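You operate a simulated robot arm through the tools that you are given. There is no shell and no other tool. Be economical: measure what you need, move in short steps, check, and stop when the job is done.

The job below is to be done with a simulated robot arm. You get a single attempt, and the scene is never put back.

## Task
Switch the compressor switch on.

Only the result counts: the job must be done as asked and must still hold three seconds after the hand-in. Knocking over, shifting, dropping, spilling or breaking anything else fails it.

## Robot
A 6-joint arm with a two-finger parallel gripper on a trunk, on a base that drives. Base frame: it is fixed to the floor where the robot stands at the start and does not move with it; the origin is under the middle of the robot, x ahead of it, y to its left, z up. Units: mm, rad, N and s.
With the tool pointing down near the work surface it reaches from about 240 to 680 mm from the robot's upright axis, wherever it stands. Its first joint turns from -2.897 to 2.897 rad. Places, roughly: compressor switch [800, 0, 400]. Payload 4.1 kg.
Tool frame: the origin (TCP) lies between the finger pads and is the grasp point; the fingertips stand 23 mm ahead of it; z points along the fingers, y is the line along which they close. The gripper opens to 94 mm. The fingers are 38 mm wide and 10 mm thick; the gripper's body (54 by 96 mm) begins 39 mm behind the TCP.
Orientation is that of the tool frame in the base frame, as a unit quaternion [w, x, y, z]. With the fingers straight down and closing along the base's y, the tool's x points along the base's -x, its y along +y and its z along -z.

## Interface
- The arm moves only by the tool nudge_tool. Its argument "plan" is a list that holds one entry, the list of rows, each a list of 6 numbers: the shift along the base's x, y, z in mm, then the turn, a rotation vector about the base's x, y, z in rad. In form: [[[tx, ty, tz, rx, ry, rz], ...]]. A call has 1 to 10 rows; each row is the pose to reach, as a shift and turn from the pose commanded when the call began. "gripper" is the opening in per cent of the stroke, from 0 (shut) to 100 (fully open), set as the call begins (left out, the last holds). Each row takes 0.2 s and may step no farther than 50 mm and 0.15 rad from the row before; otherwise, or with a gripper value out of range, the whole call is refused. A pose out of reach is approached as far as the arm can. The call stops where the force on the tool passes 40 N (or 10 N more than at its start, if that is more) or the arm is blocked; 0.2 s more then pass. Each finger travels about 45 mm/s and halts on what it meets, pressing with about 44 N; the grip force reading is that of the motor and also rises with nothing between the fingers. The clock runs only during rows and for 0.2 s after the last one: add rows that repeat a pose to give the fingers time. The reply holds the time, the measured pose of the TCP, the force on the tool along the base axes, the opening and the grip force, in the units named above and with some noise, and new pictures: "pictures" is both (left out), scene, wrist or none.
- Cameras (640 x 400 px; columns grow to the right, rows downward): "scene" is now at [11.5, 137.9, 1306.9]; the picture's right is [-0.38, -0.92, 0.00], its down [-0.68, 0.28, -0.67] and it looks along [0.62, -0.26, -0.74] (base axes); focal length 275 px, centre (320, 200). "wrist" rides on the gripper at [86, 16, -75] in the tool frame; the picture's right is [-0.18, 0.98, 0.00], its down [-0.58, -0.11, -0.81] and it looks along [-0.79, -0.15, 0.59] (tool axes); focal length 243 px, centre (320, 200). There is no depth. A picture from a camera that has moved, and an enlarged one, comes with that camera's place and axes in the base frame and with its lens.
- move_column(by): slides the trunk up (or, below 0, down) by that many mm; the arm and the scene camera ride with it, the base frame stays. It gives what a move gives, with no picture.
- roll_base(legs): drives the robot by 1 to 6 legs, each [ahead, turn to the left] in mm and rad, along the robot's own axes; the way and the turn of a leg run together, so that a leg with both is an arc; at most 1500 mm and 3.142 rad a leg. The arm and the cameras ride along, it lands a little off, and it stops where it bumps. It gives what a move gives, and a new picture of the scene camera.
- head_to(pan, tilt): turns the head with the scene camera to pan (to the left, within 2.705 rad either way) and tilt (down, from -0.506 to 1.204), counted from straight ahead of the robot. It gives what a move gives, and a new picture of the scene camera.
- zoom(camera, box): a new picture of the part [left, top, right, bottom] of that camera's present view, enlarged. It takes no simulated time.
- sign_off(): hands the job in; it is judged then, once.

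Go step by step. Nothing tells you exact positions but the pictures and the camera data: compare them with the known pose of the tool, close in by small moves and look again before you grip or let go. The budget is 120 turns and 170 pictures, counting those below and the enlarged ones. Unless the task says otherwise, let go and move clear before handing in, and close with one line.

The tools are called after "Emit:" by a JSON object that holds its "op" and its "data". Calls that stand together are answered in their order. nudge_tool: Moves the arm, as the interface text tells. Its arguments: {"type":"object","properties":{"plan":{"type":"array"},"gripper":{"type":"number"},"pictures":{"type":"string","enum":["both","scene","wrist","none"]}},"required":["plan"]} The other tools are called the same way: move_column (by) slides the trunk up or down; roll_base (legs) drives the base; head_to (pan, tilt) turns the head that bears the scene camera; zoom (camera, box) takes an enlarged picture of a part of a camera's view; sign_off () hands the job in.

At the start:

```text
t: 0.0
ee_pos: [493.5, -44.5, 757.0]
tcp_rot: [0.0, 0.001, 1.0, 0.0]
force: [-1.0, 0.8, 0.5]
finger_gap: 93.9
grip_force: 0.1
trunk travel left (down, up): [-275.0, 315.0]
robot x, y, heading: [0.5, -1.2, -0.0]
head pan, tilt: [-0.393, 0.834]
```

scene: 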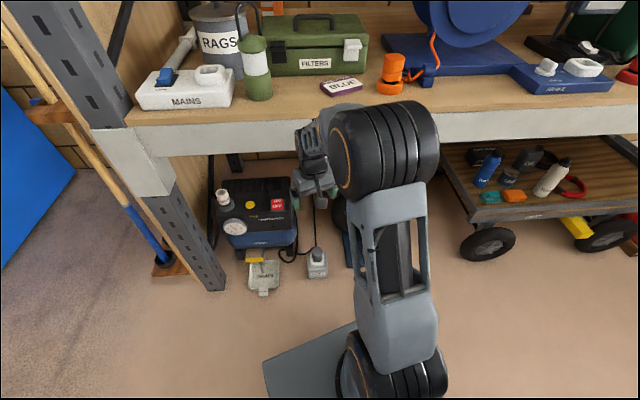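
wrist: 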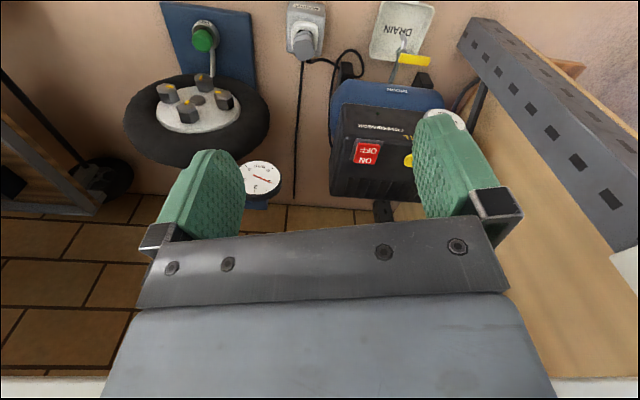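

The compressor (blue/black box with a red ON/OFF rocker) stands under the bench, ahead and slightly left. I'll zoom in on it with both cameras.

Emit:
{"op": "zoom", "data": {"camera": "scene", "box": [190, 160, 350, 300]}}

Emit:
{"op": "zoom", "data": {"camera": "wrist", "box": [280, 0, 500, 220]}}

```text
2.86 times, centred on (270, 230) of scene
camera zoom: at [11.5, 137.9, 1306.9], right [-0.38, -0.92, 0.0], down [-0.68, 0.28, -0.67], along [0.62, -0.26, -0.74], focal length 786 px, centre (463, 114)
```

zoom: 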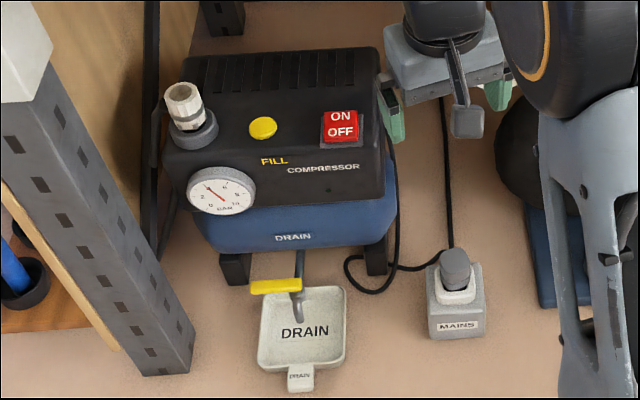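

```text
1.82 times, centred on (390, 110) of wrist
camera zoom: at [406.5, -29.6, 831.2], right [0.18, 0.98, 0.0], down [0.58, -0.11, 0.81], along [0.79, -0.15, -0.59], focal length 441 px, centre (193, 364)
```

zoom: 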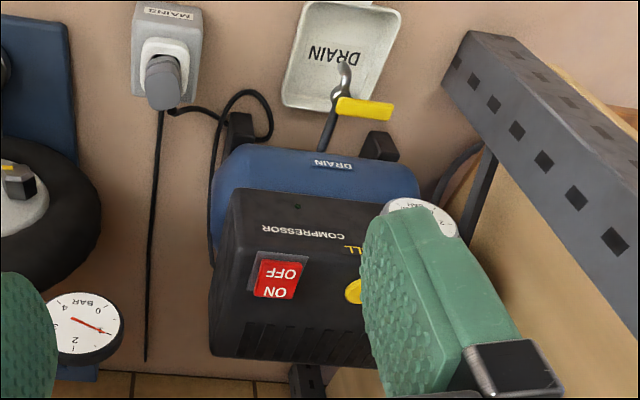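

The switch triangulates to about [811, 3, 407] on the compressor's flat top, roughly 220 mm under the bench's front edge (bench underside z≈835). I'll lower the trunk so the arm fits under the bench, then look again.

Emit:
{"op": "move_column", "data": {"by": -270}}

Emit:
{"op": "head_to", "data": {"pan": -0.2, "tilt": 0.7}}

Emit:
{"op": "nudge_tool", "data": {"plan": [[[0, 0, 20, 0, 0, 0], [0, 0, 40, 0, 0, 0]]], "gripper": 0, "pictures": "wrist"}}

```text
t: 2.8
ee_pos: [493.9, -44.4, 486.8]
tcp_rot: [0.0, 0.0, 1.0, 0.0]
force: [0.8, 0.1, 0.6]
finger_gap: 94.1
grip_force: 0.0
trunk travel left (down, up): [-5.0, 585.0]
robot x, y, heading: [-3.7, 2.0, -0.004]
head pan, tilt: [-0.393, 0.834]
```

```text
t: 3.5
ee_pos: [493.5, -46.1, 487.0]
tcp_rot: [0.0, 0.001, 1.0, 0.0]
force: [0.2, -1.3, 0.4]
finger_gap: 94.1
grip_force: 0.1
trunk travel left (down, up): [-5.0, 585.0]
robot x, y, heading: [2.4, -2.0, 0.001]
head pan, tilt: [-0.201, 0.7]
camera scene: at [21.7, 151.2, 1047.9], right [-0.2, -0.98, 0.0], down [-0.63, 0.13, -0.76], along [0.75, -0.15, -0.64], focal length 275 px, centre (320, 200)
```

scene: 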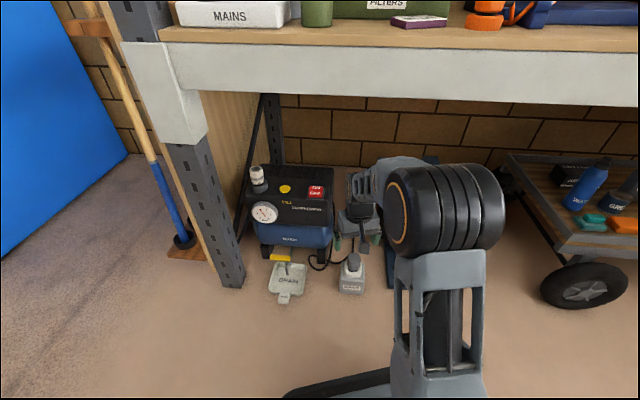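

```text
t: 4.1
ee_pos: [493.7, -45.3, 526.1]
tcp_rot: [-0.001, 0.0, 1.0, 0.0]
force: [0.6, -0.6, 0.0]
finger_gap: 41.0
grip_force: 0.0
trunk travel left (down, up): [-5.0, 585.0]
robot x, y, heading: [0.4, 3.5, 0.003]
head pan, tilt: [-0.201, 0.7]
camera wrist: at [406.8, -29.7, 601.6], right [0.18, 0.98, 0.0], down [0.58, -0.11, 0.81], along [0.79, -0.15, -0.59], focal length 243 px, centre (320, 200)
```

wrist: 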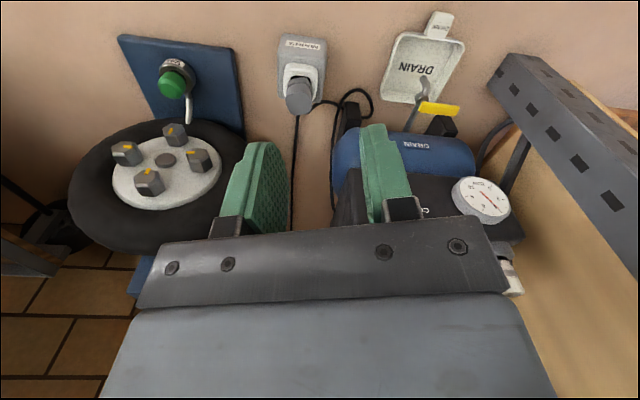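

The bench front is at x≈560 with its underside at about z=858, and the arm now sits well below that. The gripper clears the compressor, so I'll drive 200 mm ahead.

Emit:
{"op": "roll_base", "data": {"legs": [[200, 0]]}}

```text
t: 5.7
ee_pos: [696.6, -44.5, 526.0]
tcp_rot: [0.0, -0.001, 1.0, 0.0]
force: [0.3, -0.8, 0.6]
finger_gap: 0.1
grip_force: 42.5
trunk travel left (down, up): [-5.0, 585.0]
robot x, y, heading: [201.8, -2.0, 0.005]
head pan, tilt: [-0.201, 0.7]
camera scene: at [222.2, 151.3, 1047.9], right [-0.2, -0.98, 0.0], down [-0.63, 0.13, -0.76], along [0.75, -0.15, -0.64], focal length 275 px, centre (320, 200)
```

scene: 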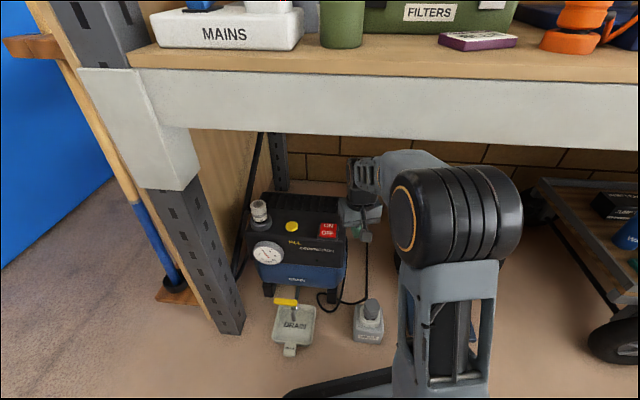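

Emit:
{"op": "zoom", "data": {"camera": "scene", "box": [240, 180, 400, 280]}}

Emit:
{"op": "nudge_tool", "data": {"plan": [[[0, 0, 0, 0, 0, 0]]], "pictures": "wrist"}}

```text
4.00 times, centred on (320, 230) of scene
camera zoom: at [222.2, 151.3, 1047.9], right [-0.2, -0.98, 0.0], down [-0.63, 0.13, -0.76], along [0.75, -0.15, -0.64], focal length 1101 px, centre (320, 80)
```

zoom: 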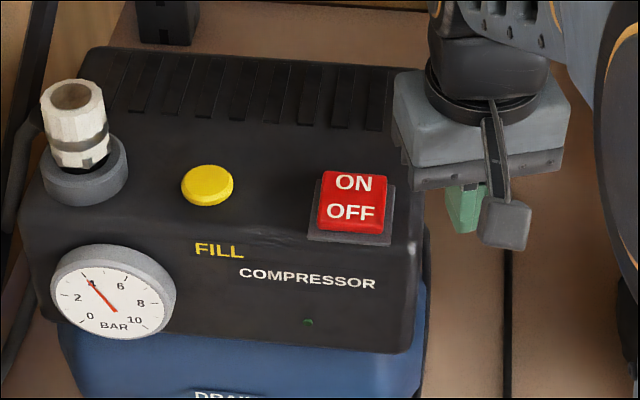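

```text
t: 6.1
ee_pos: [695.2, -44.5, 526.6]
tcp_rot: [0.0, 0.0, 1.0, 0.0]
force: [-0.9, -0.4, -1.0]
finger_gap: 0.0
grip_force: 42.1
trunk travel left (down, up): [-5.0, 585.0]
robot x, y, heading: [202.5, 1.3, 0.001]
head pan, tilt: [-0.201, 0.7]
camera wrist: at [607.5, -29.1, 601.5], right [0.18, 0.98, 0.0], down [0.58, -0.11, 0.81], along [0.79, -0.15, -0.59], focal length 243 px, centre (320, 200)
```

wrist: 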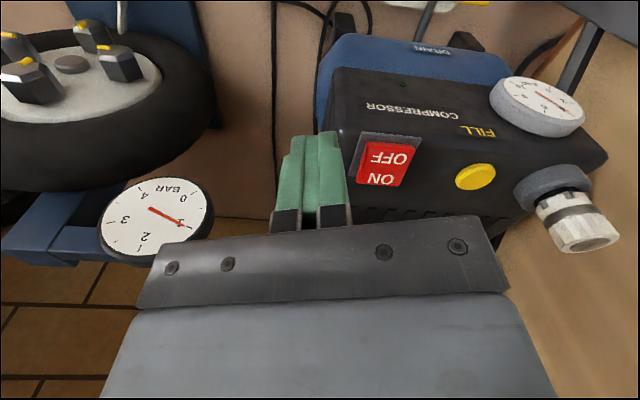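

The switch centre is at about [813, 8, 410], with the ON half on the far side; a small lamp near the COMPRESSOR label looks dark. I'll move the closed fingers above the ON half, tilted slightly forward so that the tip's near edge will do the pressing.

Emit:
{"op": "nudge_tool", "data": {"plan": [[[35, 13, 0, 0, -0.1, 0], [70, 26, 0, 0, -0.2, 0], [105, 39, 0, 0, -0.3, 0], [142, 52, -10, 0, -0.4, 0], [142, 52, -40, 0, -0.4, 0], [142, 52, -40, 0, -0.4, 0]]], "gripper": 0}}

Emit:
{"op": "zoom", "data": {"camera": "scene", "box": [240, 180, 400, 280]}}

Emit:
{"op": "zoom", "data": {"camera": "wrist", "box": [220, 80, 420, 240]}}

```text
t: 7.5
ee_pos: [836.9, 7.9, 485.3]
tcp_rot: [0.199, -0.001, 0.98, 0.001]
force: [-0.6, 0.1, 0.2]
finger_gap: 0.0
grip_force: 42.5
trunk travel left (down, up): [-5.0, 585.0]
robot x, y, heading: [202.1, 0.8, 0.003]
head pan, tilt: [-0.201, 0.7]
camera scene: at [222.2, 151.4, 1047.9], right [-0.2, -0.98, 0.0], down [-0.63, 0.13, -0.76], along [0.75, -0.15, -0.64], focal length 275 px, centre (320, 200)
camera wrist: at [727.0, 23.0, 521.1], right [0.17, 0.98, 0.07], down [0.22, -0.11, 0.97], along [0.96, -0.15, -0.24], focal length 243 px, centre (320, 200)
```

scene: 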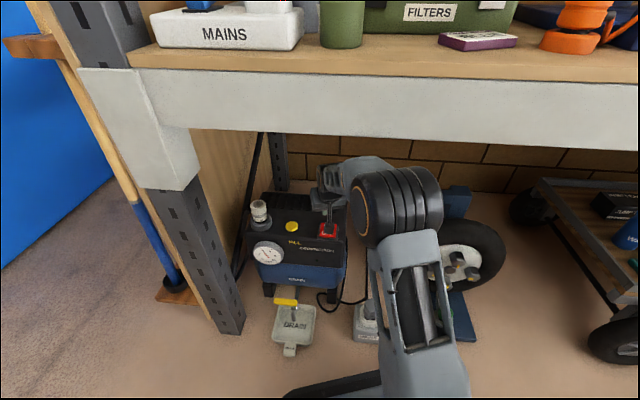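
wrist: 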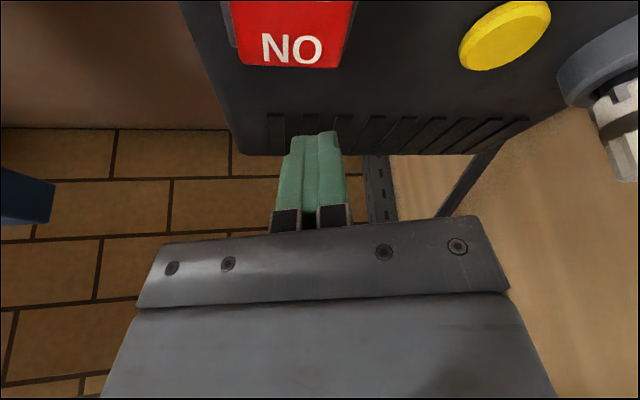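

```text
4.00 times, centred on (320, 230) of scene
camera zoom: at [222.2, 151.4, 1047.9], right [-0.2, -0.98, 0.0], down [-0.63, 0.13, -0.76], along [0.75, -0.15, -0.64], focal length 1101 px, centre (320, 80)
```

zoom: 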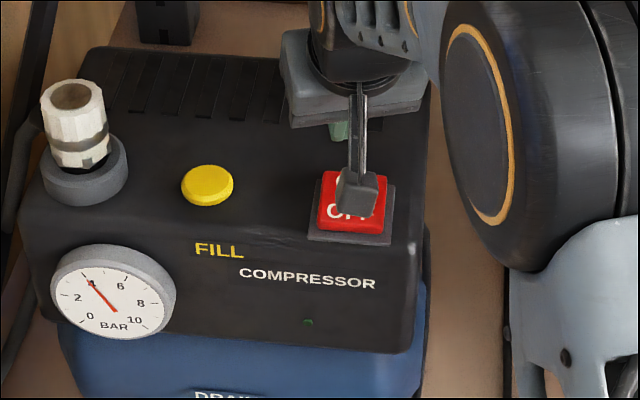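

```text
2.50 times, centred on (320, 160) of wrist
camera zoom: at [727.0, 23.0, 521.1], right [0.17, 0.98, 0.07], down [0.22, -0.11, 0.97], along [0.96, -0.15, -0.24], focal length 606 px, centre (320, 300)
```

zoom: 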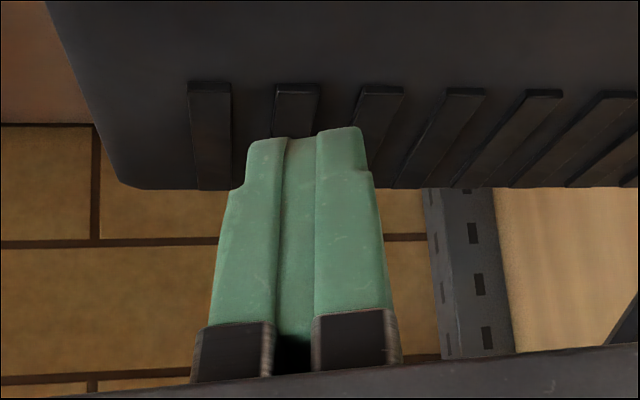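

The fingers are over the ON half, whose far edge is at x≈836. I'll descend slowly until contact.

Emit:
{"op": "nudge_tool", "data": {"plan": [[[0, -4, -8, 0, 0, 0], [0, -4, -16, 0, 0, 0], [0, -4, -22, 0, 0, 0], [0, -4, -27, 0, 0, 0], [0, -4, -32, 0, 0, 0], [0, -4, -36, 0, 0, 0]]], "pictures": "wrist"}}

Emit:
{"op": "zoom", "data": {"camera": "scene", "box": [240, 180, 400, 280]}}

```text
t: 8.9
ee_pos: [836.9, 2.4, 451.3]
tcp_rot: [0.199, -0.001, 0.98, 0.001]
force: [0.2, 0.5, 2.0]
finger_gap: 0.0
grip_force: 42.4
trunk travel left (down, up): [-5.0, 585.0]
robot x, y, heading: [198.7, -0.9, -0.0]
head pan, tilt: [-0.201, 0.7]
camera wrist: at [727.2, 18.7, 485.8], right [0.17, 0.98, 0.07], down [0.22, -0.11, 0.97], along [0.96, -0.15, -0.23], focal length 243 px, centre (320, 200)
```

wrist: 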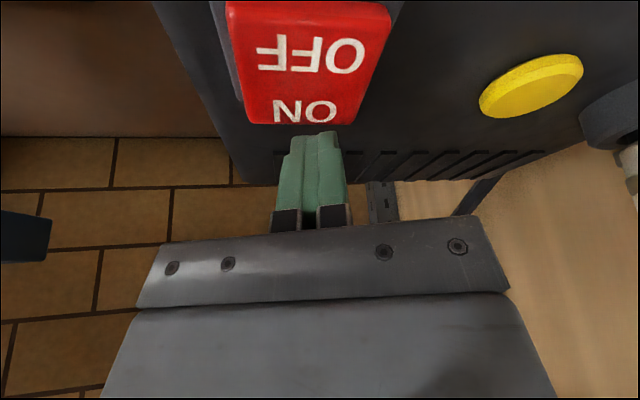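

```text
4.00 times, centred on (320, 230) of scene
camera zoom: at [222.1, 151.3, 1048.0], right [-0.2, -0.98, 0.0], down [-0.63, 0.13, -0.77], along [0.75, -0.15, -0.64], focal length 1101 px, centre (320, 80)
```

zoom: 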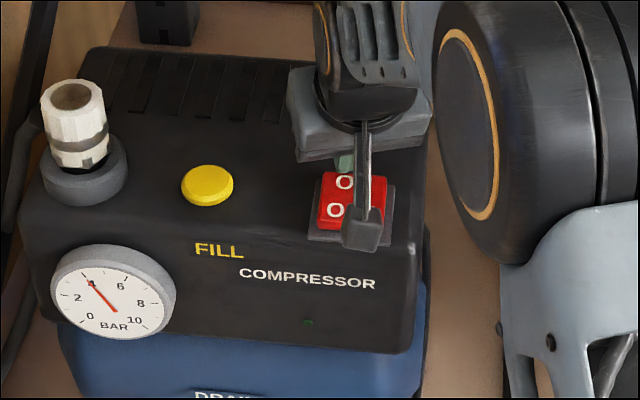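

The fingertip's near edge is at about x=835, right at the rocker's far edge (≈833, z≈421). I'll shift back 9 mm and right 6 mm, then press down.

Emit:
{"op": "nudge_tool", "data": {"plan": [[[-9, -6, 2, 0, 0, 0], [-9, -6, -3, 0, 0, 0], [-9, -6, -6, 0, 0, 0], [-9, -6, -9, 0, 0, 0], [-9, -6, -12, 0, 0, 0], [-9, -6, -15, 0, 0, 0], [-9, -6, -18, 0, 0, 0]]], "pictures": "wrist"}}

Emit:
{"op": "zoom", "data": {"camera": "scene", "box": [240, 180, 400, 280]}}

```text
t: 10.1
ee_pos: [831.0, -3.1, 445.8]
tcp_rot: [0.207, -0.001, 0.978, -0.001]
force: [-3.6, 0.1, 15.3]
finger_gap: 0.0
grip_force: 42.4
trunk travel left (down, up): [-5.0, 585.0]
robot x, y, heading: [201.0, 3.5, 0.004]
head pan, tilt: [-0.201, 0.7]
stopped in row 5: the force on the tool passed its limit (the readings are from after the stop); the commanded pose is now the measured one
camera wrist: at [720.7, 12.8, 480.1], right [0.17, 0.98, 0.07], down [0.21, -0.11, 0.97], along [0.96, -0.15, -0.22], focal length 243 px, centre (320, 200)
```

wrist: 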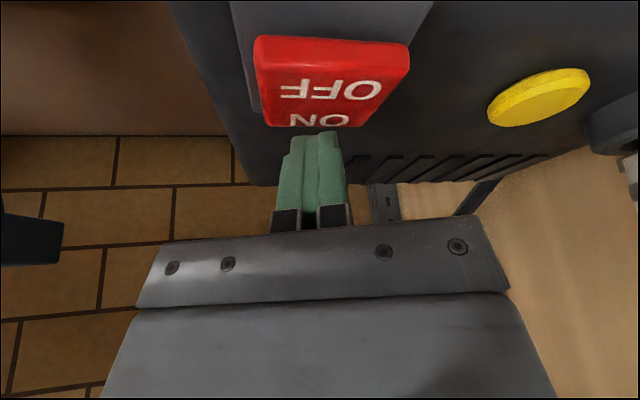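

```text
4.00 times, centred on (320, 230) of scene
camera zoom: at [221.0, 151.3, 1047.7], right [-0.2, -0.98, 0.0], down [-0.63, 0.13, -0.77], along [0.75, -0.15, -0.64], focal length 1101 px, centre (320, 80)
```

zoom: 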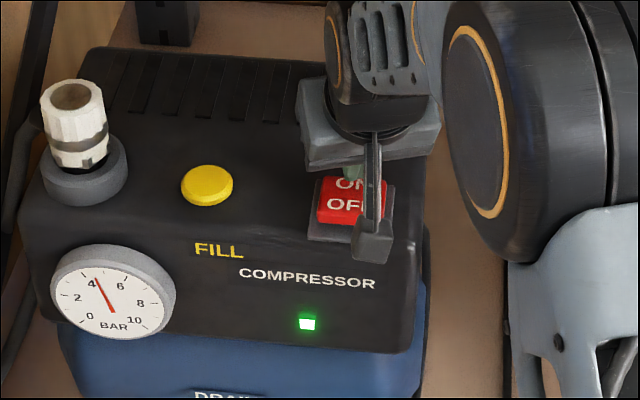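

The rocker has flipped and the green lamp is lit. I'll lift clear and check that it holds.

Emit:
{"op": "nudge_tool", "data": {"plan": [[[0, 0, 20, 0, 0, 0], [0, 0, 50, 0, 0, 0], [-20, 0, 80, 0, 0, 0], [-60, -10, 80, 0, 0, 0], [-100, -30, 80, 0, 0, 0], [-100, -30, 80, 0, 0, 0]]], "pictures": "none"}}

Emit:
{"op": "zoom", "data": {"camera": "scene", "box": [240, 180, 400, 280]}}

```text
t: 11.4
ee_pos: [730.9, -33.6, 524.0]
tcp_rot: [0.203, -0.001, 0.979, 0.0]
force: [-0.1, 0.1, 0.2]
finger_gap: 0.2
grip_force: 42.7
trunk travel left (down, up): [-5.0, 585.0]
robot x, y, heading: [202.1, 0.4, 0.0]
head pan, tilt: [-0.201, 0.7]
```

```text
4.00 times, centred on (320, 230) of scene
camera zoom: at [222.2, 151.3, 1047.9], right [-0.2, -0.98, 0.0], down [-0.63, 0.13, -0.76], along [0.75, -0.15, -0.64], focal length 1101 px, centre (320, 80)
```

zoom: 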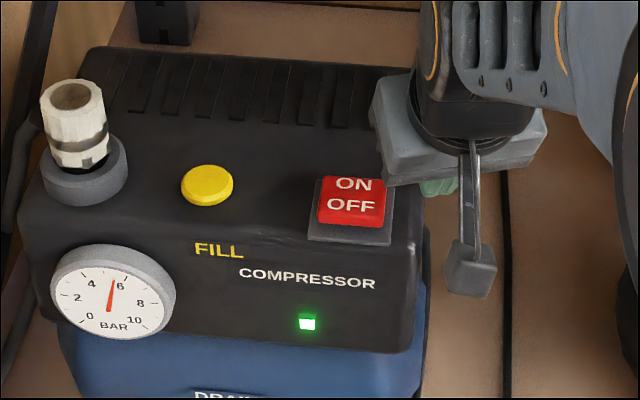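

The switch stays on and the pressure is rising. I'll wait a couple of seconds to make sure it doesn't trip back off.

Emit:
{"op": "nudge_tool", "data": {"plan": [[[0, 0, 0, 0, 0, 0], [0, 0, 0, 0, 0, 0], [0, 0, 0, 0, 0, 0], [0, 0, 0, 0, 0, 0], [0, 0, 0, 0, 0, 0], [0, 0, 0, 0, 0, 0], [0, 0, 0, 0, 0, 0], [0, 0, 0, 0, 0, 0], [0, 0, 0, 0, 0, 0], [0, 0, 0, 0, 0, 0]]], "pictures": "none"}}

Emit:
{"op": "zoom", "data": {"camera": "scene", "box": [240, 180, 400, 280]}}

```text
t: 13.7
ee_pos: [729.1, -33.3, 525.2]
tcp_rot: [0.204, -0.001, 0.979, 0.0]
force: [0.9, -0.1, -0.6]
finger_gap: 0.0
grip_force: 42.6
trunk travel left (down, up): [-5.0, 585.0]
robot x, y, heading: [198.3, -2.0, 0.002]
head pan, tilt: [-0.201, 0.7]
```

```text
4.00 times, centred on (320, 230) of scene
camera zoom: at [222.1, 151.3, 1047.9], right [-0.2, -0.98, 0.0], down [-0.63, 0.13, -0.76], along [0.75, -0.15, -0.64], focal length 1101 px, centre (320, 80)
```

zoom: 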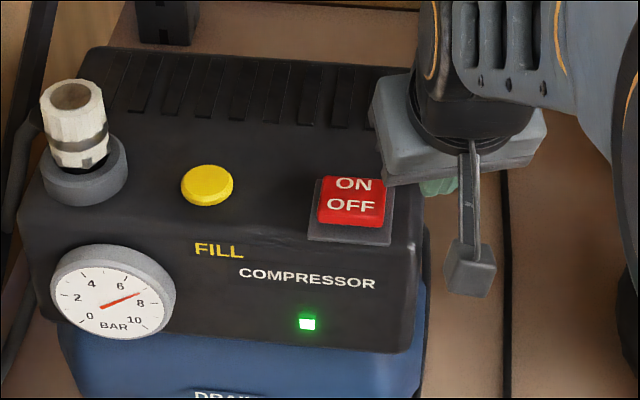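

The gauge is at about 7.3 bar and the switch is still on. I'll check once more that it settles.

Emit:
{"op": "nudge_tool", "data": {"plan": [[[0, 0, 0, 0, 0, 0], [0, 0, 0, 0, 0, 0], [0, 0, 0, 0, 0, 0], [0, 0, 0, 0, 0, 0], [0, 0, 0, 0, 0, 0], [0, 0, 0, 0, 0, 0], [0, 0, 0, 0, 0, 0], [0, 0, 0, 0, 0, 0], [0, 0, 0, 0, 0, 0], [0, 0, 0, 0, 0, 0]]], "pictures": "none"}}

Emit:
{"op": "zoom", "data": {"camera": "scene", "box": [240, 180, 400, 280]}}

```text
t: 15.8
ee_pos: [730.4, -32.4, 524.9]
tcp_rot: [0.204, 0.0, 0.979, 0.0]
force: [0.4, -0.6, 0.2]
finger_gap: 0.0
grip_force: 42.6
trunk travel left (down, up): [-5.0, 585.0]
robot x, y, heading: [198.3, 2.3, 0.003]
head pan, tilt: [-0.201, 0.7]
```

```text
4.00 times, centred on (320, 230) of scene
camera zoom: at [222.1, 151.3, 1047.9], right [-0.2, -0.98, 0.0], down [-0.63, 0.13, -0.76], along [0.75, -0.15, -0.64], focal length 1101 px, centre (320, 80)
```

zoom: 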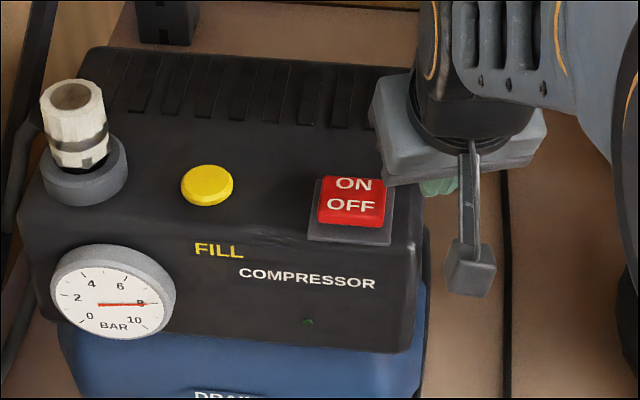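

The rocker is still in the ON position. The lamp went out as the gauge reached 8 bar, which looks like the normal pressure cut-out, and the arm is clear, so I'm handing in.

Emit:
{"op": "sign_off", "data": {}}

```text
The job is handed in.
```

The compressor switch is on: the rocker stayed at ON with the arm clear, and the compressor ran up to 8 bar, where its lamp went out, most likely the normal pressure cut-out.
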